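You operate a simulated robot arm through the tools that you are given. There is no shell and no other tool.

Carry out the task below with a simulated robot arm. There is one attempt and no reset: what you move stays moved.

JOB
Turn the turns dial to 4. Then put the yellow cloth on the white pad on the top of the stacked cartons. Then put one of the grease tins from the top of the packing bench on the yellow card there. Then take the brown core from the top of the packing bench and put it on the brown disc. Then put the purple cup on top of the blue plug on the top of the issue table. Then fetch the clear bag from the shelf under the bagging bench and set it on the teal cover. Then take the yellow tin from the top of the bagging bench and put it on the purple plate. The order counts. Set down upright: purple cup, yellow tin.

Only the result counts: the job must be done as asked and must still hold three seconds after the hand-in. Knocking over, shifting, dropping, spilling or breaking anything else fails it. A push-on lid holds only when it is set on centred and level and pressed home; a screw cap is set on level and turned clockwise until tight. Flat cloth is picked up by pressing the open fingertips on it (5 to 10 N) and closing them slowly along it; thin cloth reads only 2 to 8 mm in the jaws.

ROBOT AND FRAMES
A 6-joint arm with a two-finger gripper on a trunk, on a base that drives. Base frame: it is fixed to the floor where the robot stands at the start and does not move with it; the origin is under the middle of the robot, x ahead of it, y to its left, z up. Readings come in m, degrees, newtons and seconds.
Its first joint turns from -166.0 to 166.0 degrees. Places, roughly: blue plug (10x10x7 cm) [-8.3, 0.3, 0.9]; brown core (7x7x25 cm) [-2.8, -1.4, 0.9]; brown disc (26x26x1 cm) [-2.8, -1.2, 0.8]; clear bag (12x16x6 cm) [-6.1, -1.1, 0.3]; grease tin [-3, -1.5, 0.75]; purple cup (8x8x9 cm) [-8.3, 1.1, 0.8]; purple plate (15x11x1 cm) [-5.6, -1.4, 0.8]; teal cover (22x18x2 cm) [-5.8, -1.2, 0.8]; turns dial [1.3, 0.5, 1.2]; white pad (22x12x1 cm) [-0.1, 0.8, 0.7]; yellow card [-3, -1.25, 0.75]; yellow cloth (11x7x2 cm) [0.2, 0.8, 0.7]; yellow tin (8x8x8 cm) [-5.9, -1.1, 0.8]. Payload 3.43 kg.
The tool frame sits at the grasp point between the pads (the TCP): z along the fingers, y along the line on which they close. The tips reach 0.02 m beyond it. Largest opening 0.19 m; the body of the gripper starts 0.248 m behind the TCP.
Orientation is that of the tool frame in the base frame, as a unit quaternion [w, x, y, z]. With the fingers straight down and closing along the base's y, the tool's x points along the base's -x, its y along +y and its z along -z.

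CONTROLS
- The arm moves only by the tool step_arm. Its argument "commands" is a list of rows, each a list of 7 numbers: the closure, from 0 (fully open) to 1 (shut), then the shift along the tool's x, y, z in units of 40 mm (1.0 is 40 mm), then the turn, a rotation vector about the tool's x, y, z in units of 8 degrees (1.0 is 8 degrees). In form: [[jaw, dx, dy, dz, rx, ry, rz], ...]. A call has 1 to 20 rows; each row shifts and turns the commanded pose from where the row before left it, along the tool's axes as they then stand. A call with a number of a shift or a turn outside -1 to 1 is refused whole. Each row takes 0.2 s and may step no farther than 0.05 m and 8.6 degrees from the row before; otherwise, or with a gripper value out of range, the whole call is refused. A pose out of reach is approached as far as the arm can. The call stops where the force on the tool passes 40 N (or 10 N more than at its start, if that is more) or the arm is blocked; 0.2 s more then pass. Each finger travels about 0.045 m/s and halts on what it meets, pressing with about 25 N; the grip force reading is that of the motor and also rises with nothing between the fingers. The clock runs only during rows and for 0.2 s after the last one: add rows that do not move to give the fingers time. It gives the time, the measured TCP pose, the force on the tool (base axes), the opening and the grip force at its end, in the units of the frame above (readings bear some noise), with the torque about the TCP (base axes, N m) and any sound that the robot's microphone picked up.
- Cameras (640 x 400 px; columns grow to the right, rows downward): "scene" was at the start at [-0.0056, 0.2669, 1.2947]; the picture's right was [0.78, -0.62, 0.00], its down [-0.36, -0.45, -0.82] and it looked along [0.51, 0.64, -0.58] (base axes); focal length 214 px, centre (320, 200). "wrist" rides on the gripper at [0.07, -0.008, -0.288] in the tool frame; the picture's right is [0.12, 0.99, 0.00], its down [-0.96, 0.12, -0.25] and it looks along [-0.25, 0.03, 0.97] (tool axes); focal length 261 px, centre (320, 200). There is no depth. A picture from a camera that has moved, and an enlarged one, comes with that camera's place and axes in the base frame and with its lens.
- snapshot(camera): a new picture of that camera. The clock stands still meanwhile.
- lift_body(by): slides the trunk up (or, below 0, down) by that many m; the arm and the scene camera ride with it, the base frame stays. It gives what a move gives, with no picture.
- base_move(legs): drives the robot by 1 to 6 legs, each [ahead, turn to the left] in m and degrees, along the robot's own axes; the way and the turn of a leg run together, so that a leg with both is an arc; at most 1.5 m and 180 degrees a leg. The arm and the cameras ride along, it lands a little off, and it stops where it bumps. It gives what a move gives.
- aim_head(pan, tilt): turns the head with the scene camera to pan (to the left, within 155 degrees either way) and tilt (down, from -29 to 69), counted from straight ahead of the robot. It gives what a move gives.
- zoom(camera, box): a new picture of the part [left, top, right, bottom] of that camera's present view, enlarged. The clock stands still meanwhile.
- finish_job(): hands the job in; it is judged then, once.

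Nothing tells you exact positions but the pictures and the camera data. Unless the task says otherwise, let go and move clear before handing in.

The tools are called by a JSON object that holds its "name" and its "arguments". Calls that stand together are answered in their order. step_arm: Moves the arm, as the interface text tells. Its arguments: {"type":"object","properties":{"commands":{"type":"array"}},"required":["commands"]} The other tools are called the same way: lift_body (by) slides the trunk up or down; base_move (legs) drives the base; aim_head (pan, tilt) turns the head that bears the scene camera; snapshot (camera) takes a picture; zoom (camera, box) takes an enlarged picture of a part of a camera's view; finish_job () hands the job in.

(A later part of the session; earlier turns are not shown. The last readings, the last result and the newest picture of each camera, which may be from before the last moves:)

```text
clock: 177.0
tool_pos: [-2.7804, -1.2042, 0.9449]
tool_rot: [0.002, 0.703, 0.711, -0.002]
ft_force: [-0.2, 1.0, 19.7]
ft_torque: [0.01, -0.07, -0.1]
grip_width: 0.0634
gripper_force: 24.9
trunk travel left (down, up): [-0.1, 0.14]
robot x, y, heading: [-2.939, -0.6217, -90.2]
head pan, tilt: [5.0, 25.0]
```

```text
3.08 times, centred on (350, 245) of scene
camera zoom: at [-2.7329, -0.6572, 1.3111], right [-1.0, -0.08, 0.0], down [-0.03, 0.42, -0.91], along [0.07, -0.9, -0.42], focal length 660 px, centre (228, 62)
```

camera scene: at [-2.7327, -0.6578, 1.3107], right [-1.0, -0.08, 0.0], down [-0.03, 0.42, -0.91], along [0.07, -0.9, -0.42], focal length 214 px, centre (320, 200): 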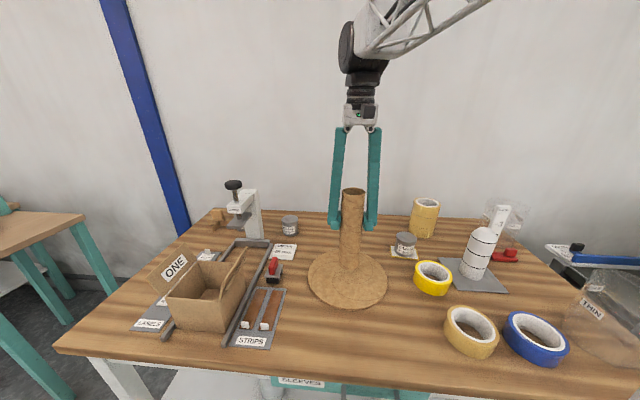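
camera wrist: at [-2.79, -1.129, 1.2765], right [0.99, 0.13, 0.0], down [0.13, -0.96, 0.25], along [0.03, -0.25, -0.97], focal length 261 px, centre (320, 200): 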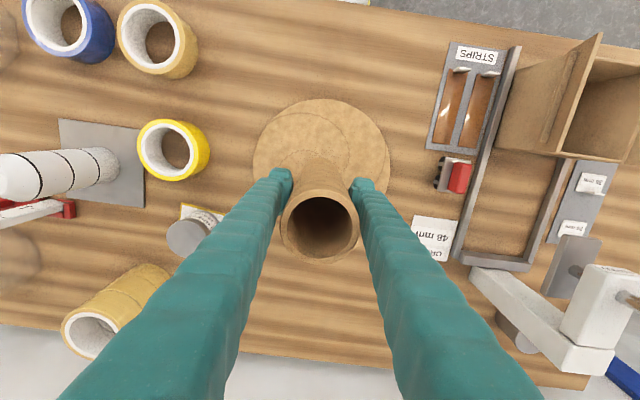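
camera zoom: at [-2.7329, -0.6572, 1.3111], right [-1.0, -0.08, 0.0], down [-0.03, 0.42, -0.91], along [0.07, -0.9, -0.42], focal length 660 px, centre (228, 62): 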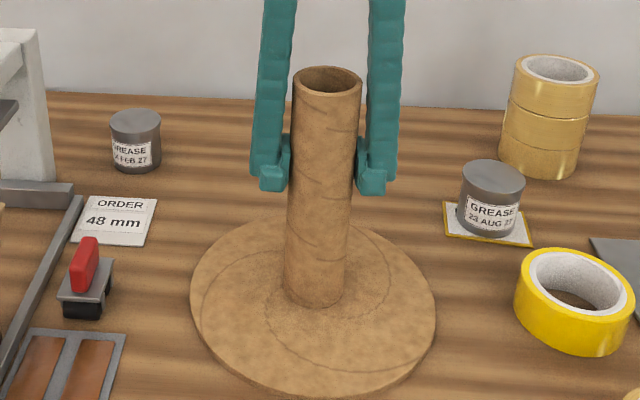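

Firm contact; I relax 0.8 mm, release, and rise straight up clear of the core.

{"name": "step_arm", "arguments": {"commands": [[0.76, 0, 0, -0.02, 0, 0, 0], [0.64, 0, 0, 0, 0, 0, 0], [0.58, 0, 0, 0, 0, 0, 0], [0.5, 0, 0, 0, 0, 0, 0], [0.42, 0, 0, 0, 0, 0, 0], [0.4, 0, 0, 0, 0, 0, 0], [0.4, 0, 0, -0.4, 0, 0, 0], [0.4, 0, 0, -0.8, 0, 0, 0], [0.4, 0, 0, -0.8, 0, 0, 0], [0.4, 0, 0, -0.8, 0, 0, 0], [0.4, 0, 0, -0.8, 0, 0, 0], [0.4, 0, 0, -0.8, 0, 0, 0], [0.4, 0, 0, 0, 0, 0, 0]]}}

{"name": "snapshot", "arguments": {"camera": "scene"}}

{"name": "snapshot", "arguments": {"camera": "wrist"}}

```text
clock: 179.8
tool_pos: [-2.7793, -1.2035, 1.1202]
tool_rot: [0.001, 0.703, 0.711, -0.001]
ft_force: [0.0, -0.2, 1.1]
ft_torque: [0.06, 0.01, -0.01]
grip_width: 0.1141
gripper_force: 0.0
trunk travel left (down, up): [-0.1, 0.14]
robot x, y, heading: [-2.9423, -0.6218, -90.6]
head pan, tilt: [5.0, 25.0]
```

```text
taken
camera scene: at [-2.7327, -0.6577, 1.3107], right [-1.0, -0.08, 0.0], down [-0.03, 0.42, -0.91], along [0.07, -0.9, -0.42], focal length 214 px, centre (320, 200)
```

scene: 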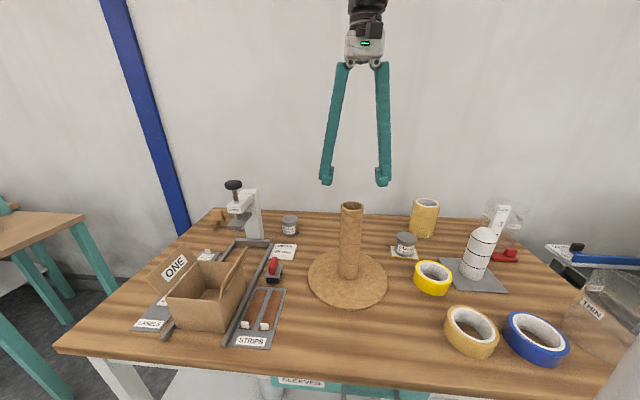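

```text
taken
camera wrist: at [-2.789, -1.1317, 1.4068], right [0.99, 0.13, 0.0], down [0.13, -0.96, 0.25], along [0.03, -0.25, -0.97], focal length 261 px, centre (320, 200)
```

wrist: 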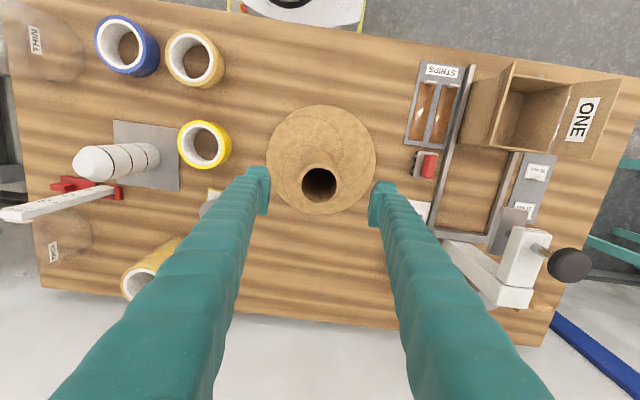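

The core stands upright on the disc. Now I back off and head for the issue table near x=-8.3, first looking down the aisle.

{"name": "base_move", "arguments": {"legs": [[-0.4, 0], [0, -90]]}}

{"name": "aim_head", "arguments": {"pan": 0, "tilt": 12}}

{"name": "snapshot", "arguments": {"camera": "scene"}}

```text
clock: 186.3
tool_pos: [-3.5137, -0.3907, 1.1194]
tool_rot: [0.0, 1.0, 0.014, -0.002]
ft_force: [-0.4, 0.1, -0.3]
ft_torque: [0.02, 0.03, -0.01]
grip_width: 0.114
gripper_force: 0.1
trunk travel left (down, up): [-0.1, 0.14]
robot x, y, heading: [-2.9369, -0.2204, -179.5]
head pan, tilt: [5.0, 25.0]
```

```text
clock: 187.1
tool_pos: [-3.5122, -0.3913, 1.1208]
tool_rot: [0.0, 1.0, 0.015, -0.002]
ft_force: [0.0, 0.5, -0.7]
ft_torque: [-0.03, 0.01, -0.01]
grip_width: 0.1142
gripper_force: 0.0
trunk travel left (down, up): [-0.1, 0.14]
robot x, y, heading: [-2.934, -0.2207, -179.6]
head pan, tilt: [0.0, 12.0]
```

```text
taken
camera scene: at [-2.9679, -0.4227, 1.3318], right [-0.01, 1.0, 0.0], down [0.21, 0.0, -0.98], along [-0.98, -0.01, -0.21], focal length 214 px, centre (320, 200)
```

scene: 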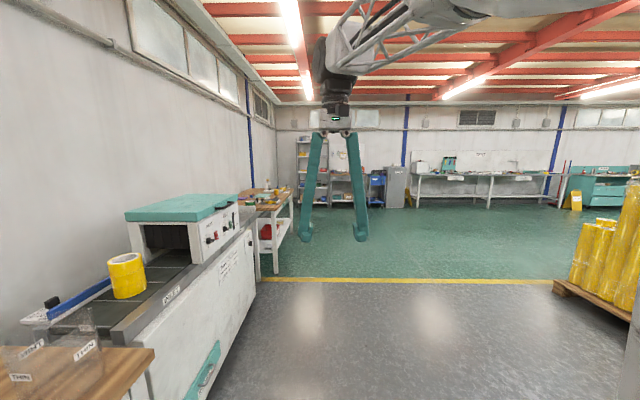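

{"name": "zoom", "arguments": {"camera": "scene", "box": [280, 130, 560, 260]}}

```text
2.29 times, centred on (420, 195) of scene
camera zoom: at [-2.9679, -0.4227, 1.3318], right [-0.01, 1.0, 0.0], down [0.21, 0.0, -0.98], along [-0.98, -0.01, -0.21], focal length 490 px, centre (91, 211)
```

zoom: 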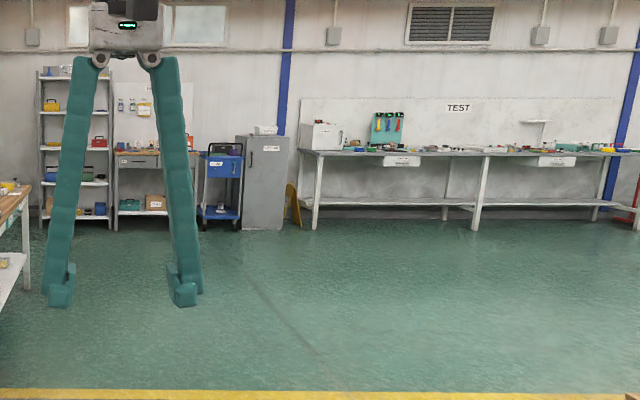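

The issue table is at the far wall with a blue trolley to its right. I drive down the aisle toward it.

{"name": "base_move", "arguments": {"legs": [[0, -11.4], [1.45, 0], [1.45, 0], [1.2, 0], [0, 11]]}}

{"name": "aim_head", "arguments": {"pan": -5, "tilt": 20}}

{"name": "snapshot", "arguments": {"camera": "scene"}}

```text
clock: 208.3
tool_pos: [-7.5423, 0.4252, 1.1191]
tool_rot: [0.0, 1.0, -0.004, -0.002]
ft_force: [0.5, 1.3, 0.5]
ft_torque: [0.02, 0.0, 0.02]
grip_width: 0.1138
gripper_force: 0.0
trunk travel left (down, up): [-0.1, 0.14]
robot x, y, heading: [-6.9554, 0.5742, 178.4]
head pan, tilt: [0.0, 12.0]
```

```text
clock: 209.0
tool_pos: [-7.5414, 0.4252, 1.1195]
tool_rot: [0.0, 1.0, -0.004, -0.001]
ft_force: [-0.5, -0.4, 0.1]
ft_torque: [0.02, 0.03, 0.0]
grip_width: 0.114
gripper_force: 0.1
trunk travel left (down, up): [-0.1, 0.14]
robot x, y, heading: [-6.9581, 0.5689, 178.5]
head pan, tilt: [-5.0, 20.0]
```

```text
taken
camera scene: at [-6.9973, 0.3804, 1.3189], right [0.12, 0.99, 0.0], down [0.34, -0.04, -0.94], along [-0.93, 0.11, -0.34], focal length 214 px, centre (320, 200)
```

scene: 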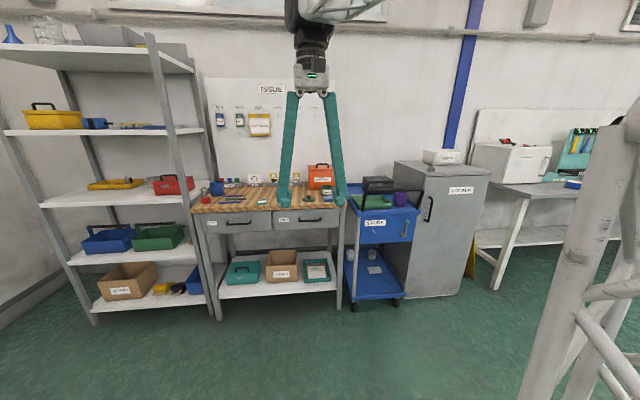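

{"name": "zoom", "arguments": {"camera": "scene", "box": [185, 150, 355, 240]}}

{"name": "zoom", "arguments": {"camera": "scene", "box": [330, 160, 450, 250]}}

```text
3.76 times, centred on (270, 195) of scene
camera zoom: at [-6.9973, 0.3804, 1.3189], right [0.12, 0.99, 0.0], down [0.34, -0.04, -0.94], along [-0.93, 0.11, -0.34], focal length 807 px, centre (508, 219)
```

zoom: 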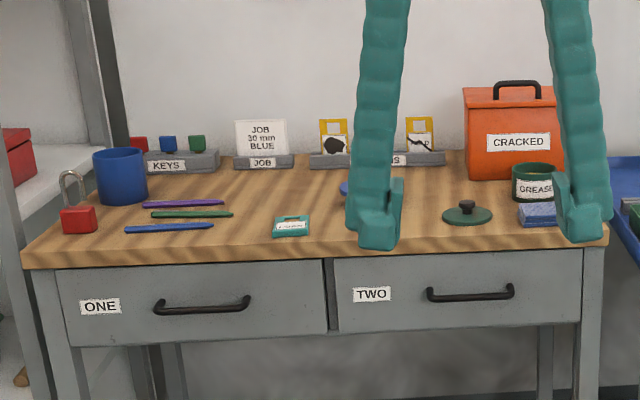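

```text
4.44 times, centred on (390, 205) of scene
camera zoom: at [-6.9973, 0.3804, 1.3189], right [0.12, 0.99, 0.0], down [0.34, -0.04, -0.94], along [-0.93, 0.11, -0.34], focal length 953 px, centre (9, 178)
```

zoom: 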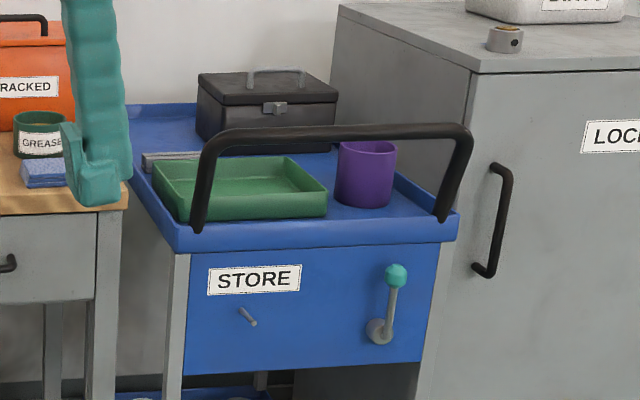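

The purple cup stands on the blue STORE trolley behind its handle; the blue plug is hidden behind my finger on the issue table. I raise the trunk for clearance and drive closer.

{"name": "lift_body", "arguments": {"by": 0.14}}

{"name": "base_move", "arguments": {"legs": [[0, -9], [0.45, 0], [0, 10.5]]}}

{"name": "aim_head", "arguments": {"pan": 0, "tilt": 30}}

{"name": "snapshot", "arguments": {"camera": "scene"}}

{"name": "snapshot", "arguments": {"camera": "wrist"}}

```text
clock: 210.6
tool_pos: [-7.5419, 0.4243, 1.2599]
tool_rot: [0.001, 1.0, -0.004, -0.002]
ft_force: [0.2, -0.2, -0.2]
ft_torque: [-0.01, -0.01, -0.01]
grip_width: 0.114
gripper_force: 0.0
trunk travel left (down, up): [-0.24, 0.0]
robot x, y, heading: [-6.9609, 0.5701, 178.2]
head pan, tilt: [-5.0, 20.0]
```

```text
clock: 214.8
tool_pos: [-7.9861, 0.4977, 1.2595]
tool_rot: [0.0, 1.0, 0.006, -0.001]
ft_force: [-0.1, -0.5, 0.4]
ft_torque: [0.0, 0.0, 0.0]
grip_width: 0.1143
gripper_force: 0.1
trunk travel left (down, up): [-0.24, 0.0]
robot x, y, heading: [-7.4058, 0.6561, 179.5]
head pan, tilt: [-5.0, 20.0]
```

```text
clock: 215.5
tool_pos: [-7.9861, 0.4973, 1.2611]
tool_rot: [0.001, 1.0, 0.005, -0.002]
ft_force: [0.4, -0.4, 0.8]
ft_torque: [-0.01, -0.02, 0.01]
grip_width: 0.1139
gripper_force: 0.1
trunk travel left (down, up): [-0.24, 0.0]
robot x, y, heading: [-7.4079, 0.6549, 179.5]
head pan, tilt: [0.0, 30.0]
```

```text
taken
camera scene: at [-7.4396, 0.4574, 1.4428], right [0.01, 1.0, 0.0], down [0.5, 0.0, -0.87], along [-0.87, 0.01, -0.5], focal length 214 px, centre (320, 200)
```

scene: 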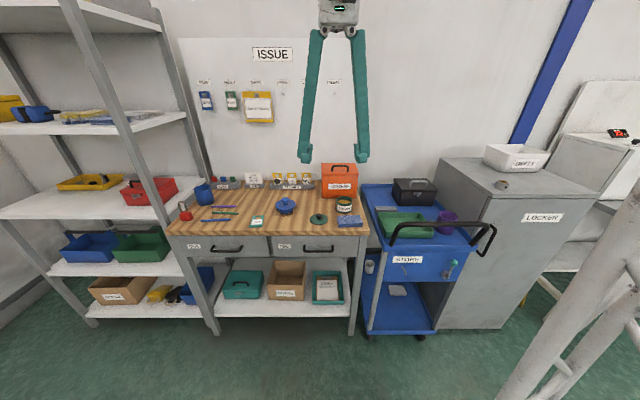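

```text
taken
camera wrist: at [-7.9148, 0.5073, 1.5466], right [0.13, -0.99, 0.0], down [-0.96, -0.13, 0.25], along [-0.25, -0.03, -0.97], focal length 261 px, centre (320, 200)
```

wrist: 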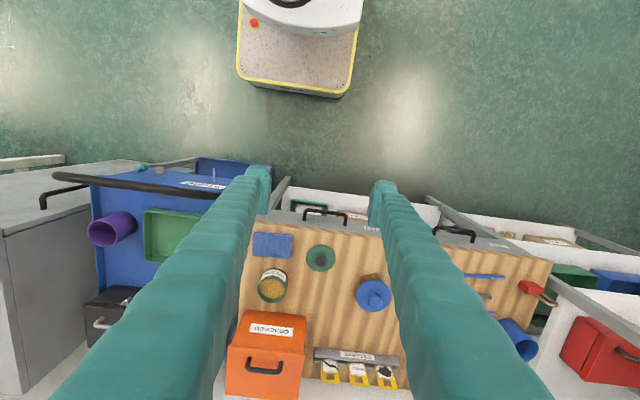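

{"name": "zoom", "arguments": {"camera": "scene", "box": [250, 180, 340, 240]}}

{"name": "zoom", "arguments": {"camera": "scene", "box": [360, 170, 500, 270]}}

{"name": "zoom", "arguments": {"camera": "wrist", "box": [230, 210, 430, 340]}}

{"name": "zoom", "arguments": {"camera": "wrist", "box": [30, 140, 230, 300]}}

```text
6.67 times, centred on (295, 210) of scene
camera zoom: at [-7.4396, 0.4574, 1.4428], right [0.01, 1.0, 0.0], down [0.5, 0.0, -0.87], along [-0.87, 0.01, -0.5], focal length 1430 px, centre (487, 133)
```

zoom: 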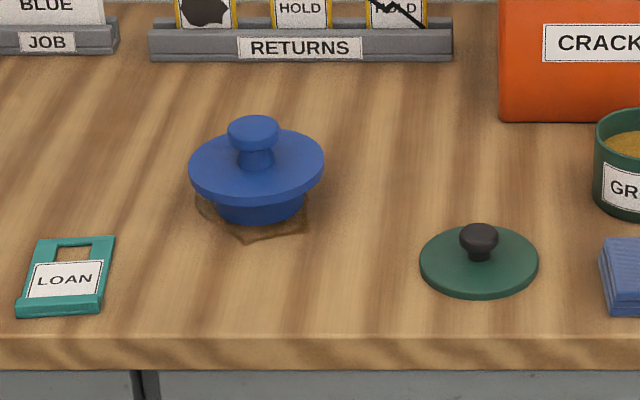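

```text
4.00 times, centred on (430, 220) of scene
camera zoom: at [-7.4396, 0.4574, 1.4428], right [0.01, 1.0, 0.0], down [0.5, 0.0, -0.87], along [-0.87, 0.01, -0.5], focal length 858 px, centre (-120, 120)
```

zoom: 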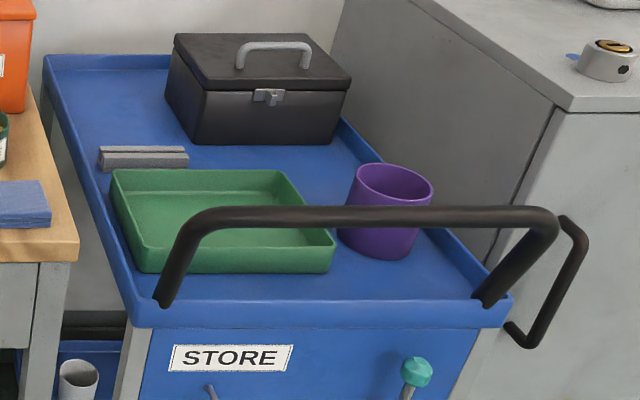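

```text
3.08 times, centred on (330, 275) of wrist
camera zoom: at [-7.9148, 0.5073, 1.5466], right [0.13, -0.99, 0.0], down [-0.96, -0.13, 0.25], along [-0.25, -0.03, -0.97], focal length 802 px, centre (289, -31)
```

zoom: 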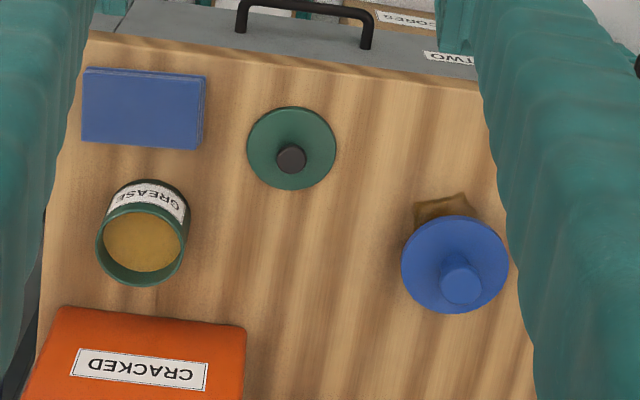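

```text
2.50 times, centred on (130, 220) of wrist
camera zoom: at [-7.9148, 0.5073, 1.5466], right [0.13, -0.99, 0.0], down [-0.96, -0.13, 0.25], along [-0.25, -0.03, -0.97], focal length 652 px, centre (795, 150)
```

zoom: 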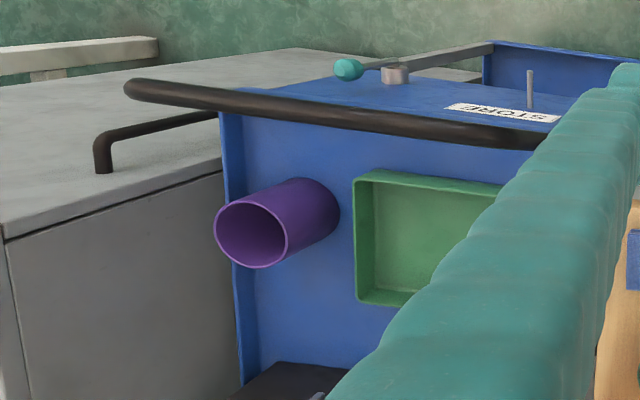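

The plug is a stopper with a ~4 cm knob on top near [-8.3, 0.3]; the cup is near [-8.29, 1.095] with a green tray close on its left. I drive 0.15 m closer and bring the gripper above the cup for a better look.

{"name": "base_move", "arguments": {"legs": [[0.15, 0]]}}

{"name": "step_arm", "arguments": {"commands": [[0.4, -0.2, -0.9, 0, 0, 0, 0], [0.4, -0.2, -0.9, 0, 0, 0, 0], [0.4, -0.2, -0.9, 0, 0, 0, 0], [0.4, -0.2, -0.9, 0, 0, 0, 0], [0.4, -0.2, -0.9, 0, 0, 0, 0], [0.4, -0.2, -0.9, 0, 0, 0, 0], [0.4, -0.2, -0.9, 0, 0, 0, 0], [0.4, -0.2, -0.9, 0, 0, 0, 0], [0.4, -0.2, -0.9, 0, 0, 0, 0], [0.4, -0.2, -0.9, 0, 0, 0, 0], [0.4, -0.2, -0.9, 0, 0, 0, 0], [0.4, -0.2, -0.9, 0, 0, 0, 0], [0.4, -0.2, -0.9, 0, 0, 0, 0], [0.4, -0.2, -0.9, 0, 0, 0, 0], [0.4, -0.2, -0.9, 0, 0, 0, 0], [0.4, -0.2, -0.9, 0, 0, 0, 0], [0.4, 0, 0, 0, 0, 0, 0]]}}

{"name": "snapshot", "arguments": {"camera": "wrist"}}

{"name": "aim_head", "arguments": {"pan": -25, "tilt": 35}}

{"name": "snapshot", "arguments": {"camera": "scene"}}

```text
clock: 216.9
tool_pos: [-8.1372, 0.4982, 1.2606]
tool_rot: [0.0, 1.0, 0.006, -0.002]
ft_force: [-0.5, -0.1, 0.1]
ft_torque: [0.0, 0.04, -0.01]
grip_width: 0.114
gripper_force: 0.1
trunk travel left (down, up): [-0.24, 0.0]
robot x, y, heading: [-7.5568, 0.6576, 179.5]
head pan, tilt: [0.0, 30.0]
```

```text
clock: 220.5
tool_pos: [-8.2744, 1.0722, 1.2587]
tool_rot: [0.0, 1.0, 0.006, -0.002]
ft_force: [-0.6, -0.7, -0.2]
ft_torque: [-0.05, -0.04, -0.01]
grip_width: 0.114
gripper_force: 0.1
trunk travel left (down, up): [-0.24, 0.0]
robot x, y, heading: [-7.5585, 0.6563, 179.4]
head pan, tilt: [0.0, 30.0]
```

```text
taken
camera wrist: at [-8.2018, 1.0823, 1.5462], right [0.13, -0.99, 0.0], down [-0.96, -0.13, 0.25], along [-0.25, -0.03, -0.97], focal length 261 px, centre (320, 200)
```

wrist: 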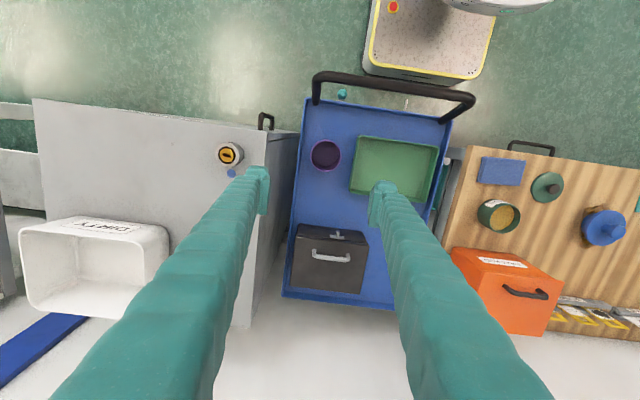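

```text
clock: 221.4
tool_pos: [-8.2722, 1.0728, 1.2595]
tool_rot: [0.0, 1.0, 0.007, -0.003]
ft_force: [0.5, 0.3, 0.2]
ft_torque: [0.05, 0.01, 0.02]
grip_width: 0.1141
gripper_force: 0.0
trunk travel left (down, up): [-0.24, 0.0]
robot x, y, heading: [-7.5601, 0.6556, 179.6]
head pan, tilt: [-25.0, 35.0]
```

```text
taken
camera scene: at [-7.5797, 0.4959, 1.435], right [0.43, 0.9, 0.0], down [0.52, -0.25, -0.82], along [-0.74, 0.35, -0.57], focal length 214 px, centre (320, 200)
```

scene: 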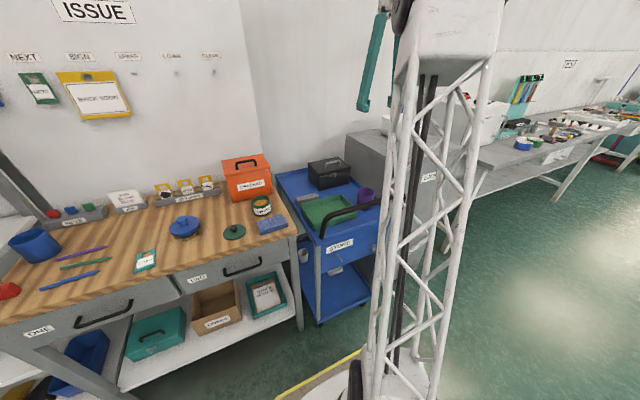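

From above, the cup is at about [-8.26, 1.06]; the tray and trolley rim are lower than the cup. I centre over it and descend part-way.

{"name": "step_arm", "arguments": {"commands": [[0.45, 0.33, 0.29, 0.5, 0, 0, 0], [0.45, 0, 0, 1, 0, 0, 0], [0.45, 0, 0, 1, 0, 0, 0], [0.45, 0, 0, 1, 0, 0, 0], [0.45, 0, 0, 1, 0, 0, 0], [0.45, 0, 0, 1, 0, 0, 0], [0.45, 0, 0, 0.7, 0, 0, 0], [0.45, 0, 0, 0, 0, 0, 0]]}}

{"name": "snapshot", "arguments": {"camera": "wrist"}}

{"name": "zoom", "arguments": {"camera": "wrist", "box": [240, 100, 440, 230]}}

{"name": "zoom", "arguments": {"camera": "scene", "box": [290, 80, 430, 260]}}

```text
clock: 223.2
tool_pos: [-8.2591, 1.0628, 1.0119]
tool_rot: [0.001, 1.0, 0.006, -0.001]
ft_force: [0.2, 0.2, -0.8]
ft_torque: [-0.04, 0.01, 0.0]
grip_width: 0.1045
gripper_force: 0.1
trunk travel left (down, up): [-0.24, 0.0]
robot x, y, heading: [-7.556, 0.6586, 179.6]
head pan, tilt: [-25.0, 35.0]
```

```text
taken
camera wrist: at [-8.1877, 1.0727, 1.2985], right [0.13, -0.99, 0.0], down [-0.96, -0.13, 0.25], along [-0.25, -0.03, -0.97], focal length 261 px, centre (320, 200)
```

wrist: 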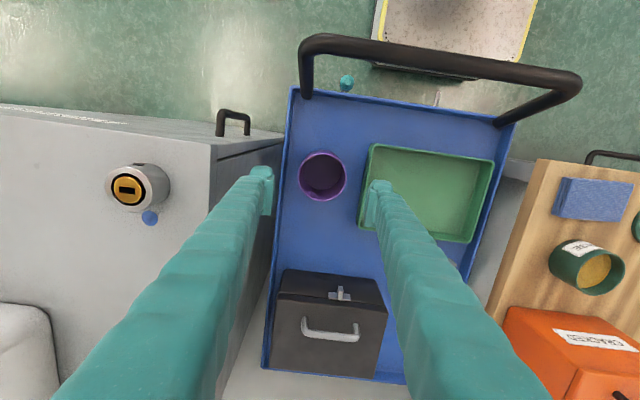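

```text
3.08 times, centred on (340, 165) of wrist
camera zoom: at [-8.1877, 1.0727, 1.2985], right [0.13, -0.99, 0.0], down [-0.96, -0.13, 0.25], along [-0.25, -0.03, -0.97], focal length 802 px, centre (258, 308)
```

zoom: 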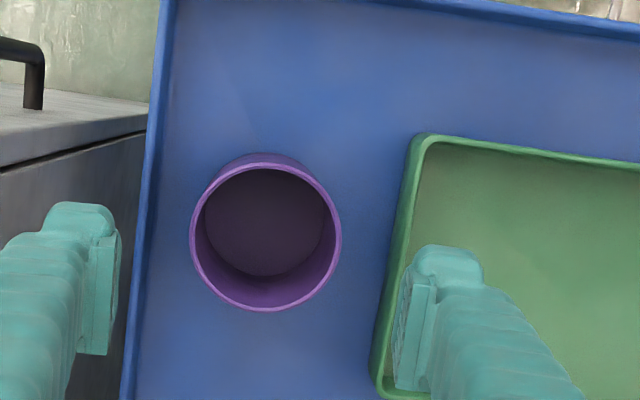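

```text
2.22 times, centred on (360, 170) of scene
camera zoom: at [-7.5796, 0.496, 1.435], right [0.43, 0.9, 0.0], down [0.52, -0.25, -0.82], along [-0.74, 0.35, -0.57], focal length 477 px, centre (231, 267)
```

zoom: 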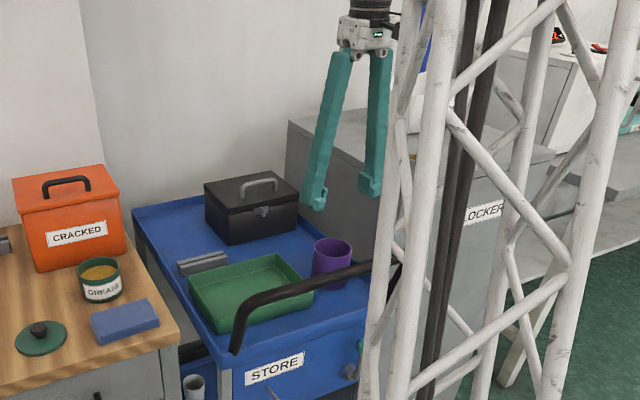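

Cup rim is at about z=0.87, centre [-8.256, 1.061]. I descend so the tips reach ~3 cm below its rim.

{"name": "step_arm", "arguments": {"commands": [[0.47, 0.07, 0.04, 0.5, 0, 0, 0], [0.47, 0, 0, 0.7, 0, 0, 0], [0.47, 0, 0, 0.7, 0, 0, 0], [0.47, 0, 0, 0.7, 0, 0, 0], [0.47, 0, 0, 0.6, 0, 0, 0], [0.47, 0, 0, 0, 0, 0, 0]]}}

{"name": "snapshot", "arguments": {"camera": "wrist"}}

{"name": "zoom", "arguments": {"camera": "scene", "box": [330, 130, 410, 230]}}

```text
clock: 224.6
tool_pos: [-8.2575, 1.0625, 0.8839]
tool_rot: [-0.001, 1.0, 0.006, -0.002]
ft_force: [0.4, -0.1, 0.6]
ft_torque: [-0.01, 0.02, 0.0]
grip_width: 0.1007
gripper_force: 0.0
trunk travel left (down, up): [-0.24, 0.0]
robot x, y, heading: [-7.5585, 0.658, 179.5]
head pan, tilt: [-25.0, 35.0]
```

```text
taken
camera wrist: at [-8.1856, 1.0709, 1.1701], right [0.13, -0.99, 0.0], down [-0.96, -0.13, 0.25], along [-0.25, -0.03, -0.97], focal length 261 px, centre (320, 200)
```

wrist: 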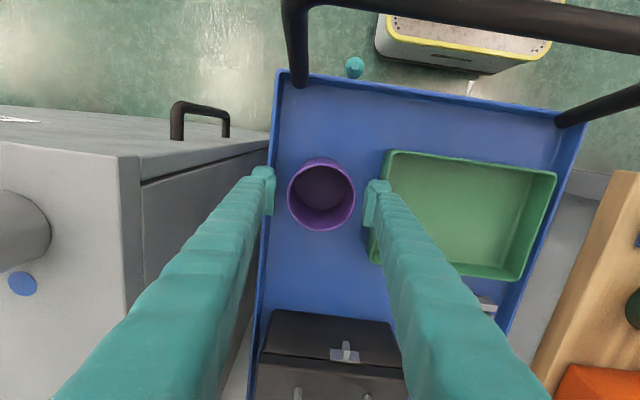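

```text
4.00 times, centred on (370, 180) of scene
camera zoom: at [-7.5796, 0.496, 1.435], right [0.43, 0.9, 0.0], down [0.52, -0.25, -0.82], along [-0.74, 0.35, -0.57], focal length 858 px, centre (120, 280)
```

zoom: 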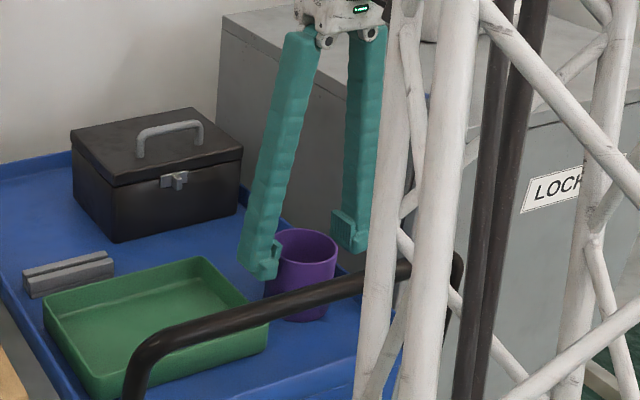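

{"name": "step_arm", "arguments": {"commands": [[0.47, -0.05, 0.04, 0.3, 0, 0, 0], [0.47, 0, 0, 0.3, 0, 0, 0], [0.47, 0, 0, 0, 0, 0, 0]]}}

{"name": "zoom", "arguments": {"camera": "wrist", "box": [230, 130, 410, 250]}}

{"name": "zoom", "arguments": {"camera": "scene", "box": [330, 130, 410, 230]}}

```text
clock: 225.4
tool_pos: [-8.2583, 1.0596, 0.8613]
tool_rot: [0.0, 1.0, 0.006, -0.001]
ft_force: [-0.8, 0.7, 0.7]
ft_torque: [-0.04, 0.04, 0.03]
grip_width: 0.1008
gripper_force: 0.0
trunk travel left (down, up): [-0.24, 0.0]
robot x, y, heading: [-7.5551, 0.6574, 179.7]
head pan, tilt: [-25.0, 35.0]
```

```text
3.33 times, centred on (320, 190) of wrist
camera zoom: at [-8.1873, 1.0684, 1.1473], right [0.13, -0.99, 0.0], down [-0.96, -0.13, 0.25], along [-0.25, -0.03, -0.97], focal length 869 px, centre (320, 233)
```

zoom: 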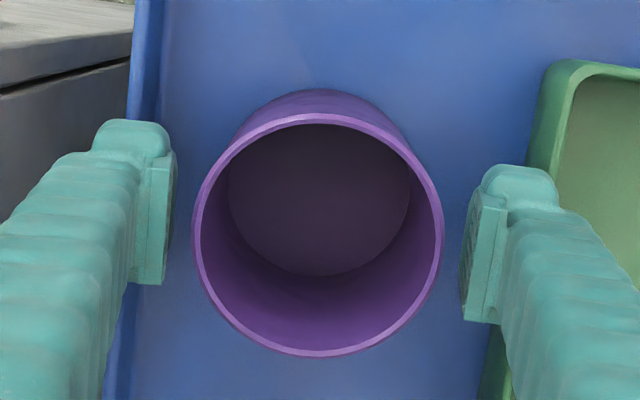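

```text
4.00 times, centred on (370, 180) of scene
camera zoom: at [-7.5796, 0.496, 1.435], right [0.43, 0.9, 0.0], down [0.52, -0.25, -0.82], along [-0.74, 0.35, -0.57], focal length 858 px, centre (120, 280)
```

zoom: 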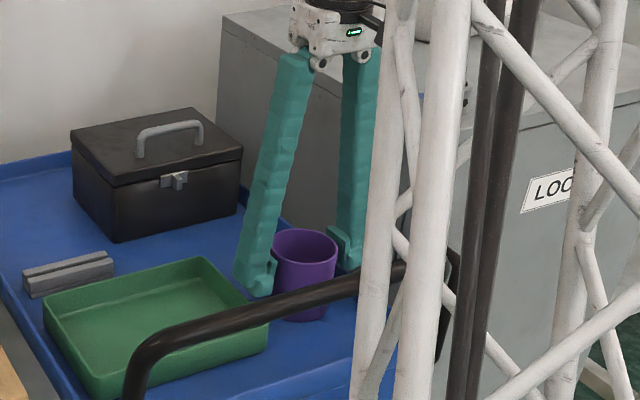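

Well centred. I close on the cup and lift.

{"name": "step_arm", "arguments": {"commands": [[0.52, 0, 0, 0, 0, 0, 0], [0.56, 0, 0, 0, 0, 0, 0], [0.6, 0, 0, 0, 0, 0, 0], [0.66, 0, 0, 0, 0, 0, 0], [0.68, 0, 0, 0, 0, 0, 0], [0.68, 0, 0, 0, 0, 0, 0]]}}

{"name": "step_arm", "arguments": {"commands": [[0.68, 0, 0, -0.1, 0, 0, 0], [0.68, 0, 0, -0.2, 0, 0, 0], [0.68, 0, 0, -0.3, 0, 0, 0], [0.68, 0, 0, -0.4, 0, 0, 0], [0.68, 0, 0, -0.4, 0, 0, 0], [0.68, 0, 0, 0, 0, 0, 0]]}}

{"name": "zoom", "arguments": {"camera": "scene", "box": [330, 110, 410, 210]}}

{"name": "snapshot", "arguments": {"camera": "wrist"}}

```text
clock: 226.8
tool_pos: [-8.259, 1.0586, 0.8608]
tool_rot: [0.001, 1.0, 0.006, -0.001]
ft_force: [-0.8, 0.2, 0.2]
ft_torque: [-0.02, 0.01, 0.02]
grip_width: 0.0817
gripper_force: 24.9
trunk travel left (down, up): [-0.24, 0.0]
robot x, y, heading: [-7.556, 0.6596, 179.5]
head pan, tilt: [-25.0, 35.0]
```

```text
clock: 228.2
tool_pos: [-8.2596, 1.0589, 0.9152]
tool_rot: [0.0, 1.0, 0.006, -0.003]
ft_force: [-0.5, 0.6, -0.9]
ft_torque: [-0.02, 0.02, 0.02]
grip_width: 0.0819
gripper_force: 25.5
trunk travel left (down, up): [-0.24, 0.0]
robot x, y, heading: [-7.5586, 0.6613, 179.5]
head pan, tilt: [-25.0, 35.0]
```

```text
4.00 times, centred on (370, 160) of scene
camera zoom: at [-7.5796, 0.4959, 1.435], right [0.43, 0.9, 0.0], down [0.52, -0.25, -0.82], along [-0.74, 0.35, -0.57], focal length 858 px, centre (120, 360)
```

zoom: 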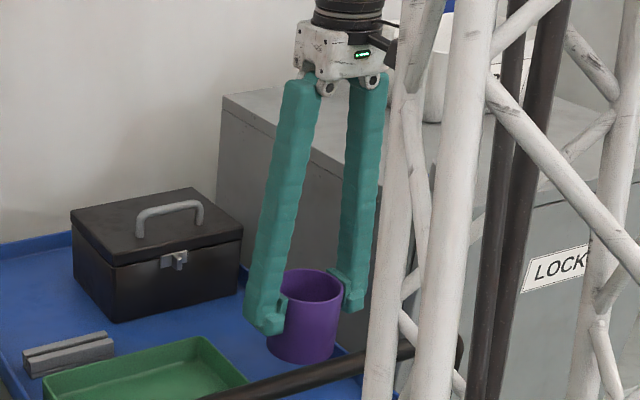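

```text
taken
camera wrist: at [-8.1878, 1.0678, 1.2025], right [0.13, -0.99, 0.0], down [-0.96, -0.13, 0.25], along [-0.25, -0.03, -0.97], focal length 261 px, centre (320, 200)
```

wrist: 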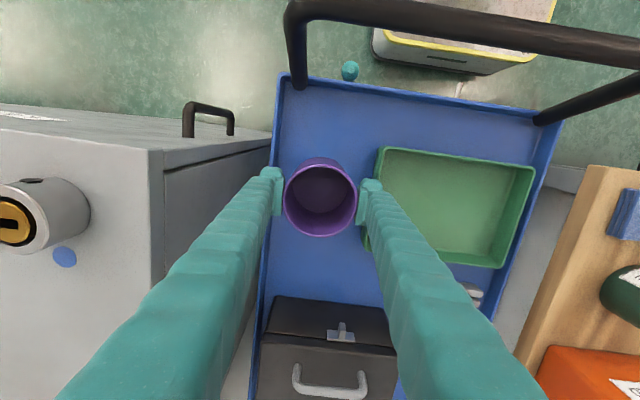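

The cup is held level. Now I raise it well above the orange box and carry it toward the plug, whose knob top I place at about [-8.338, 0.297, 0.92].

{"name": "step_arm", "arguments": {"commands": [[0.68, 0, 0, -0.6, 0, 0, 0], [0.68, 0, 0, -0.8, 0, 0, 0], [0.68, 0, 0, -0.8, 0, 0, 0], [0.68, 0, 0, -0.8, 0, 0, 0], [0.68, 0, 0, -0.8, 0, 0, 0], [0.68, 0, 0, -0.8, 0, 0, 0], [0.68, 0, 0, -0.8, 0, 0, 0], [0.68, 0, 0, -0.8, 0, 0, 0], [0.68, 0, 0, -0.6, 0, 0, 0], [0.68, 0, 0, 0, 0, 0, 0]]}}

{"name": "step_arm", "arguments": {"commands": [[0.68, 0.1, 0.4, 0, 0, 0, 0], [0.68, 0.1, 0.8, 0, 0, 0, 0], [0.68, 0.1, 0.8, 0, 0, 0, 0], [0.68, 0.1, 0.8, 0, 0, 0, 0], [0.68, 0.1, 0.8, 0, 0, 0, 0], [0.68, 0.1, 0.8, 0, 0, 0, 0], [0.68, 0, 0.8, 0, 0, 0, 0], [0.68, 0, 0.8, 0, 0, 0, 0], [0.68, 0, 0.8, 0, 0, 0, 0], [0.68, 0, 0.8, 0, 0, 0, 0], [0.68, 0, 0.8, 0, 0, 0, 0], [0.68, 0, 0.8, 0, 0, 0, 0], [0.68, 0, 0.8, 0, 0, 0, 0], [0.68, 0, 0.8, 0, 0, 0, 0], [0.68, 0, 0.8, 0, 0, 0, 0], [0.68, 0, 0.8, 0, 0, 0, 0], [0.68, 0, 0.8, 0, 0, 0, 0], [0.68, 0, 0.8, 0, 0, 0, 0], [0.68, 0, 0.6, 0, 0, 0, 0], [0.68, 0, 0, 0, 0, 0, 0]]}}

{"name": "aim_head", "arguments": {"pan": 0, "tilt": 35}}

{"name": "snapshot", "arguments": {"camera": "scene"}}

{"name": "snapshot", "arguments": {"camera": "wrist"}}

```text
clock: 230.4
tool_pos: [-8.2569, 1.0585, 1.1877]
tool_rot: [0.0, 1.0, 0.006, -0.001]
ft_force: [-0.1, 1.1, -1.2]
ft_torque: [-0.03, 0.0, 0.0]
grip_width: 0.0821
gripper_force: 25.1
trunk travel left (down, up): [-0.24, 0.0]
robot x, y, heading: [-7.5624, 0.6572, 179.6]
head pan, tilt: [-25.0, 35.0]
```

```text
clock: 234.6
tool_pos: [-8.2277, 0.4734, 1.1883]
tool_rot: [0.0, 1.0, 0.007, -0.002]
ft_force: [-0.4, 0.5, 0.3]
ft_torque: [0.02, -0.03, 0.0]
grip_width: 0.082
gripper_force: 25.0
trunk travel left (down, up): [-0.24, 0.0]
robot x, y, heading: [-7.5556, 0.6525, 179.5]
head pan, tilt: [-25.0, 35.0]
```

```text
clock: 235.4
tool_pos: [-8.2274, 0.4738, 1.1879]
tool_rot: [0.0, 1.0, 0.007, -0.002]
ft_force: [0.2, -0.5, -1.0]
ft_torque: [-0.01, 0.01, -0.01]
grip_width: 0.0816
gripper_force: 25.0
trunk travel left (down, up): [-0.24, 0.0]
robot x, y, heading: [-7.5535, 0.6569, 179.7]
head pan, tilt: [0.0, 35.0]
```

```text
taken
camera scene: at [-7.5881, 0.4586, 1.435], right [0.01, 1.0, 0.0], down [0.57, 0.0, -0.82], along [-0.82, 0.01, -0.57], focal length 214 px, centre (320, 200)
```

scene: 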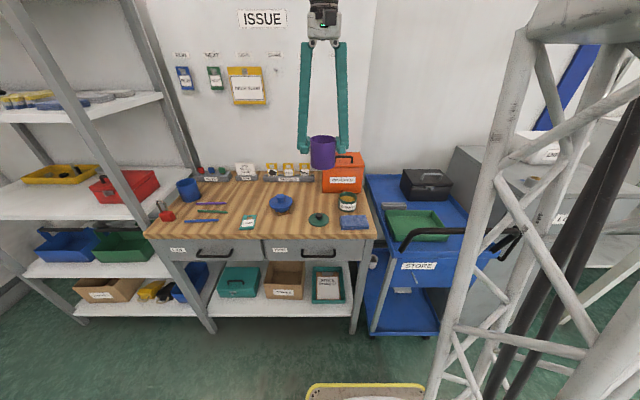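

```text
taken
camera wrist: at [-8.1556, 0.4827, 1.4746], right [0.13, -0.99, 0.0], down [-0.96, -0.13, 0.25], along [-0.25, -0.03, -0.97], focal length 261 px, centre (320, 200)
```

wrist: 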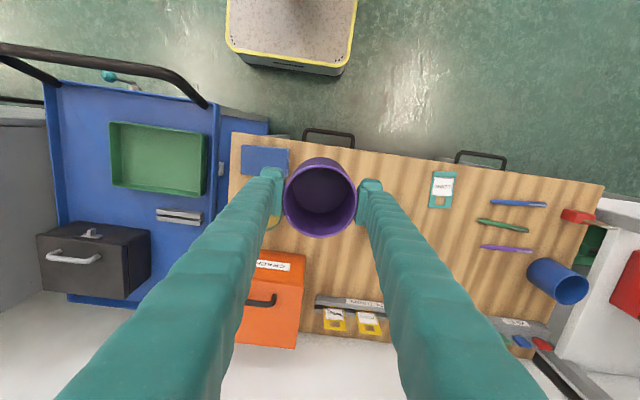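

{"name": "zoom", "arguments": {"camera": "scene", "box": [255, 180, 315, 225]}}

```text
8.89 times, centred on (285, 202) of scene
camera zoom: at [-7.5881, 0.4586, 1.435], right [0.01, 1.0, 0.0], down [0.57, 0.0, -0.82], along [-0.82, 0.01, -0.57], focal length 1906 px, centre (631, 178)
```

zoom: 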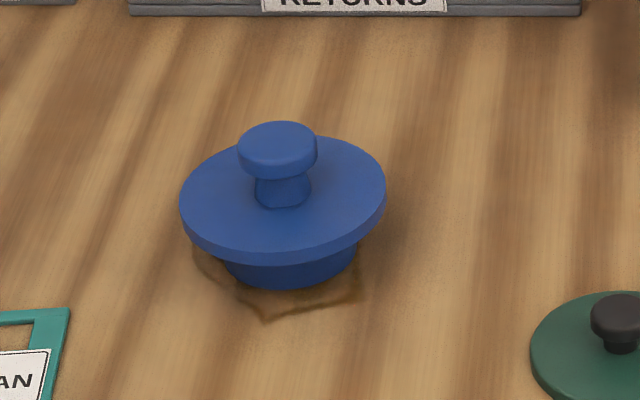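

I move past the plug (slightly beyond it) so the wrist camera can see the plug's knob just in front of the cup, for exact alignment.

{"name": "step_arm", "arguments": {"commands": [[0.68, 0, 0.5, 0, 0, 0, 0], [0.68, 0, 0.8, 0, 0, 0, 0], [0.68, 0, 0.8, 0, 0, 0, 0], [0.68, 0, 0.8, 0, 0, 0, 0], [0.68, 0, 0.8, 0, 0, 0, 0], [0.68, 0, 0.6, 0, 0, 0, 0], [0.68, -0.5, 0, 0, 0, 0, 0], [0.68, -0.8, 0, 0, 0, 0, 0], [0.68, -0.8, 0, 0, 0, 0, 0], [0.68, -0.8, 0, 0, 0, 0, 0], [0.68, -0.8, 0, 0, 0, 0, 0], [0.68, -0.6, 0, 0, 0, 0, 0], [0.68, 0, 0, 0, 0, 0, 0]]}}

{"name": "snapshot", "arguments": {"camera": "wrist"}}

{"name": "zoom", "arguments": {"camera": "wrist", "box": [270, 80, 390, 180]}}

```text
clock: 238.2
tool_pos: [-8.3955, 0.3009, 1.1895]
tool_rot: [0.001, 1.0, 0.006, -0.002]
ft_force: [0.7, -0.4, -0.2]
ft_torque: [0.0, -0.06, 0.03]
grip_width: 0.0819
gripper_force: 24.8
trunk travel left (down, up): [-0.24, 0.0]
robot x, y, heading: [-7.5557, 0.6574, 179.6]
head pan, tilt: [0.0, 35.0]
```

```text
taken
camera wrist: at [-8.3246, 0.3101, 1.4767], right [0.13, -0.99, 0.0], down [-0.96, -0.13, 0.25], along [-0.25, -0.03, -0.97], focal length 261 px, centre (320, 200)
```

wrist: 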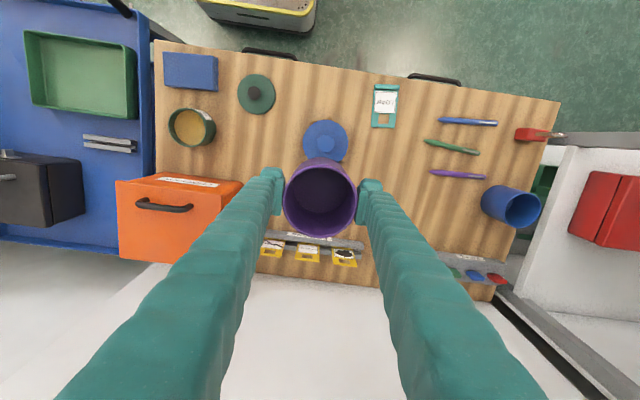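

```text
4.00 times, centred on (330, 130) of wrist
camera zoom: at [-8.3246, 0.3101, 1.4767], right [0.13, -0.99, 0.0], down [-0.96, -0.13, 0.25], along [-0.25, -0.03, -0.97], focal length 1043 px, centre (280, 480)
```

zoom: 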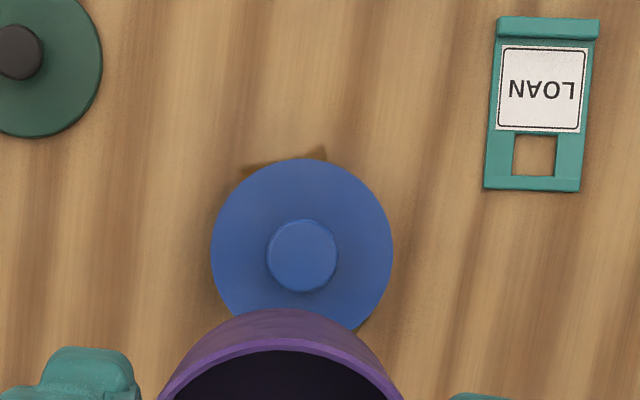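

The knob top is at about [-8.346, 0.295, 0.922], and the cup is centred on the TCP. I align above it and lower most of the way.

{"name": "step_arm", "arguments": {"commands": [[0.68, 0.6, 0.07, 0, 0, 0, 0], [0.68, 0.64, 0.08, 0, 0, 0, 0], [0.68, 0, 0, 0.4, 0, 0, 0], [0.68, 0, 0, 0.7, 0, 0, 0], [0.68, 0, 0, 0.8, 0, 0, 0], [0.68, 0, 0, 0.8, 0, 0, 0], [0.68, 0, 0, 0.7, 0, 0, 0], [0.68, 0, 0, 0.4, 0, 0, 0], [0.68, 0, 0, 0, 0, 0, 0]]}}

{"name": "zoom", "arguments": {"camera": "scene", "box": [245, 140, 325, 220]}}

{"name": "zoom", "arguments": {"camera": "wrist", "box": [250, 90, 390, 250]}}

```text
clock: 240.2
tool_pos: [-8.349, 0.2943, 1.0364]
tool_rot: [0.0, 1.0, 0.006, -0.003]
ft_force: [0.4, -0.4, -0.6]
ft_torque: [0.01, 0.02, 0.02]
grip_width: 0.0818
gripper_force: 25.3
trunk travel left (down, up): [-0.24, 0.0]
robot x, y, heading: [-7.5594, 0.6588, 179.6]
head pan, tilt: [0.0, 35.0]
```

```text
5.00 times, centred on (285, 180) of scene
camera zoom: at [-7.5882, 0.4584, 1.4349], right [0.01, 1.0, 0.0], down [0.57, 0.0, -0.82], along [-0.82, 0.01, -0.57], focal length 1072 px, centre (495, 300)
```

zoom: 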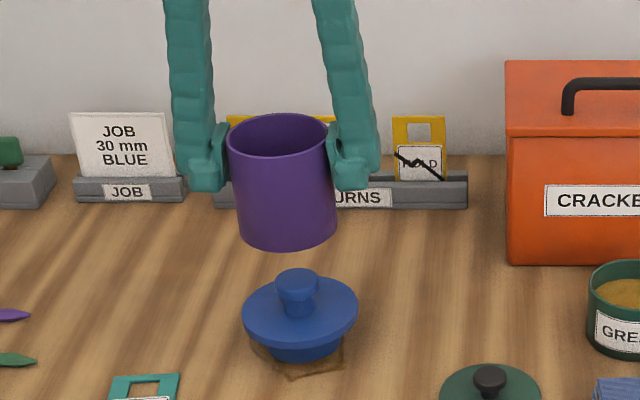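

```text
2.50 times, centred on (320, 170) of wrist
camera zoom: at [-8.2767, 0.3041, 1.3229], right [0.13, -0.99, 0.0], down [-0.96, -0.13, 0.25], along [-0.25, -0.03, -0.97], focal length 652 px, centre (320, 275)
```

zoom: 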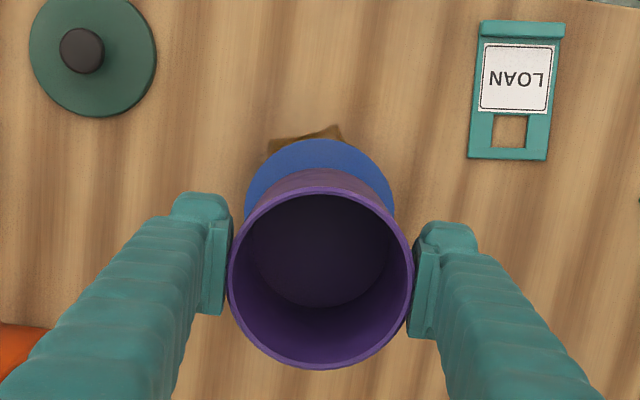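

I check the cup's tilt and alignment more closely.

{"name": "zoom", "arguments": {"camera": "scene", "box": [280, 150, 325, 210]}}

{"name": "zoom", "arguments": {"camera": "wrist", "box": [275, 140, 365, 220]}}

```text
6.67 times, centred on (302, 180) of scene
camera zoom: at [-7.5882, 0.4584, 1.4349], right [0.01, 1.0, 0.0], down [0.57, 0.0, -0.82], along [-0.82, 0.01, -0.57], focal length 1430 px, centre (437, 333)
```

zoom: 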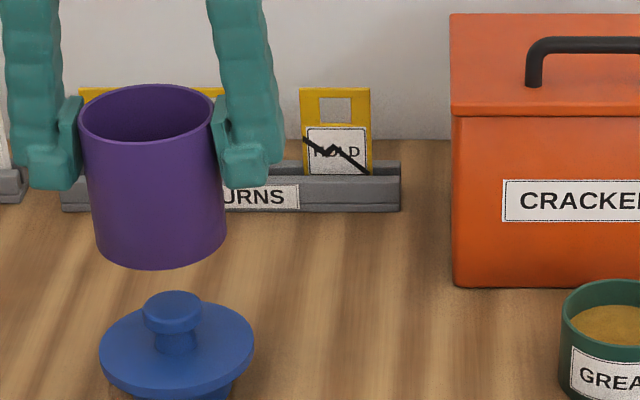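

```text
5.00 times, centred on (320, 180) of wrist
camera zoom: at [-8.2767, 0.3041, 1.3229], right [0.13, -0.99, 0.0], down [-0.96, -0.13, 0.25], along [-0.25, -0.03, -0.97], focal length 1303 px, centre (320, 300)
```

zoom: 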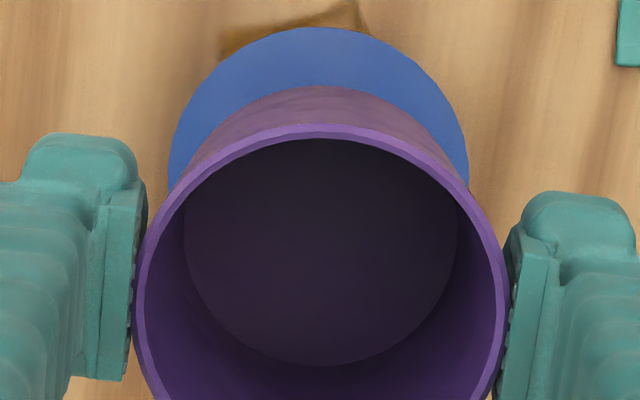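

The cup is vertical and within 4 mm of the knob axis. I apply the small correction and lower toward contact.

{"name": "step_arm", "arguments": {"commands": [[0.68, 0.08, -0.05, 0.2, 0, 0, 0], [0.68, 0, 0, 0.3, 0, 0, 0], [0.68, 0, 0, 0.15, 0, 0, 0], [0.68, 0, 0, 0, 0, 0, 0]]}}

{"name": "zoom", "arguments": {"camera": "scene", "box": [265, 160, 310, 220]}}

```text
clock: 241.2
tool_pos: [-8.345, 0.298, 1.01]
tool_rot: [0.0, 1.0, 0.006, -0.003]
ft_force: [-0.2, 0.3, -1.2]
ft_torque: [0.0, 0.01, -0.02]
grip_width: 0.0819
gripper_force: 25.1
trunk travel left (down, up): [-0.24, 0.0]
robot x, y, heading: [-7.5599, 0.6594, 179.4]
head pan, tilt: [0.0, 35.0]
```

```text
6.67 times, centred on (288, 190) of scene
camera zoom: at [-7.5882, 0.4584, 1.4349], right [0.01, 1.0, 0.0], down [0.57, 0.0, -0.82], along [-0.82, 0.01, -0.57], focal length 1430 px, centre (537, 267)
```

zoom: 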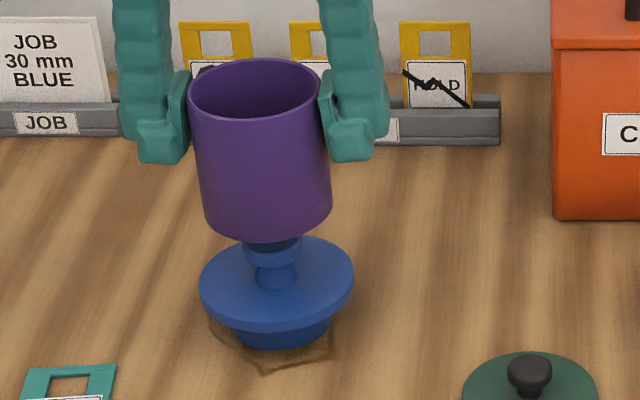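

{"name": "step_arm", "arguments": {"commands": [[0.68, 0, 0, 0.08, 0, 0, 0], [0.68, 0, 0, 0, 0, 0, 0]]}}

{"name": "step_arm", "arguments": {"commands": [[0.68, 0, 0, 0.05, 0, 0, 0], [0.68, 0, 0, 0, 0, 0, 0]]}}

{"name": "step_arm", "arguments": {"commands": [[0.68, 0, 0, 0.04, 0, 0, 0], [0.68, 0, 0, 0, 0, 0, 0]]}}

```text
clock: 241.8
tool_pos: [-8.3459, 0.2975, 1.0082]
tool_rot: [0.0, 1.0, 0.007, -0.002]
ft_force: [0.2, 0.1, -1.0]
ft_torque: [-0.01, 0.01, -0.01]
grip_width: 0.0819
gripper_force: 25.2
trunk travel left (down, up): [-0.24, 0.0]
robot x, y, heading: [-7.5575, 0.6579, 179.7]
head pan, tilt: [0.0, 35.0]
```

```text
clock: 242.4
tool_pos: [-8.3454, 0.2971, 1.0051]
tool_rot: [0.0, 1.0, 0.005, -0.002]
ft_force: [0.6, 0.3, 0.0]
ft_torque: [-0.03, 0.0, 0.0]
grip_width: 0.0817
gripper_force: 25.5
trunk travel left (down, up): [-0.24, 0.0]
robot x, y, heading: [-7.5575, 0.6584, 179.6]
head pan, tilt: [0.0, 35.0]
```

```text
clock: 243.1
tool_pos: [-8.3469, 0.2964, 1.0037]
tool_rot: [0.0, 1.0, 0.006, -0.001]
ft_force: [-0.4, 0.2, -0.5]
ft_torque: [-0.05, 0.0, 0.0]
grip_width: 0.0816
gripper_force: 24.9
trunk travel left (down, up): [-0.24, 0.0]
robot x, y, heading: [-7.559, 0.6596, 179.7]
head pan, tilt: [0.0, 35.0]
```

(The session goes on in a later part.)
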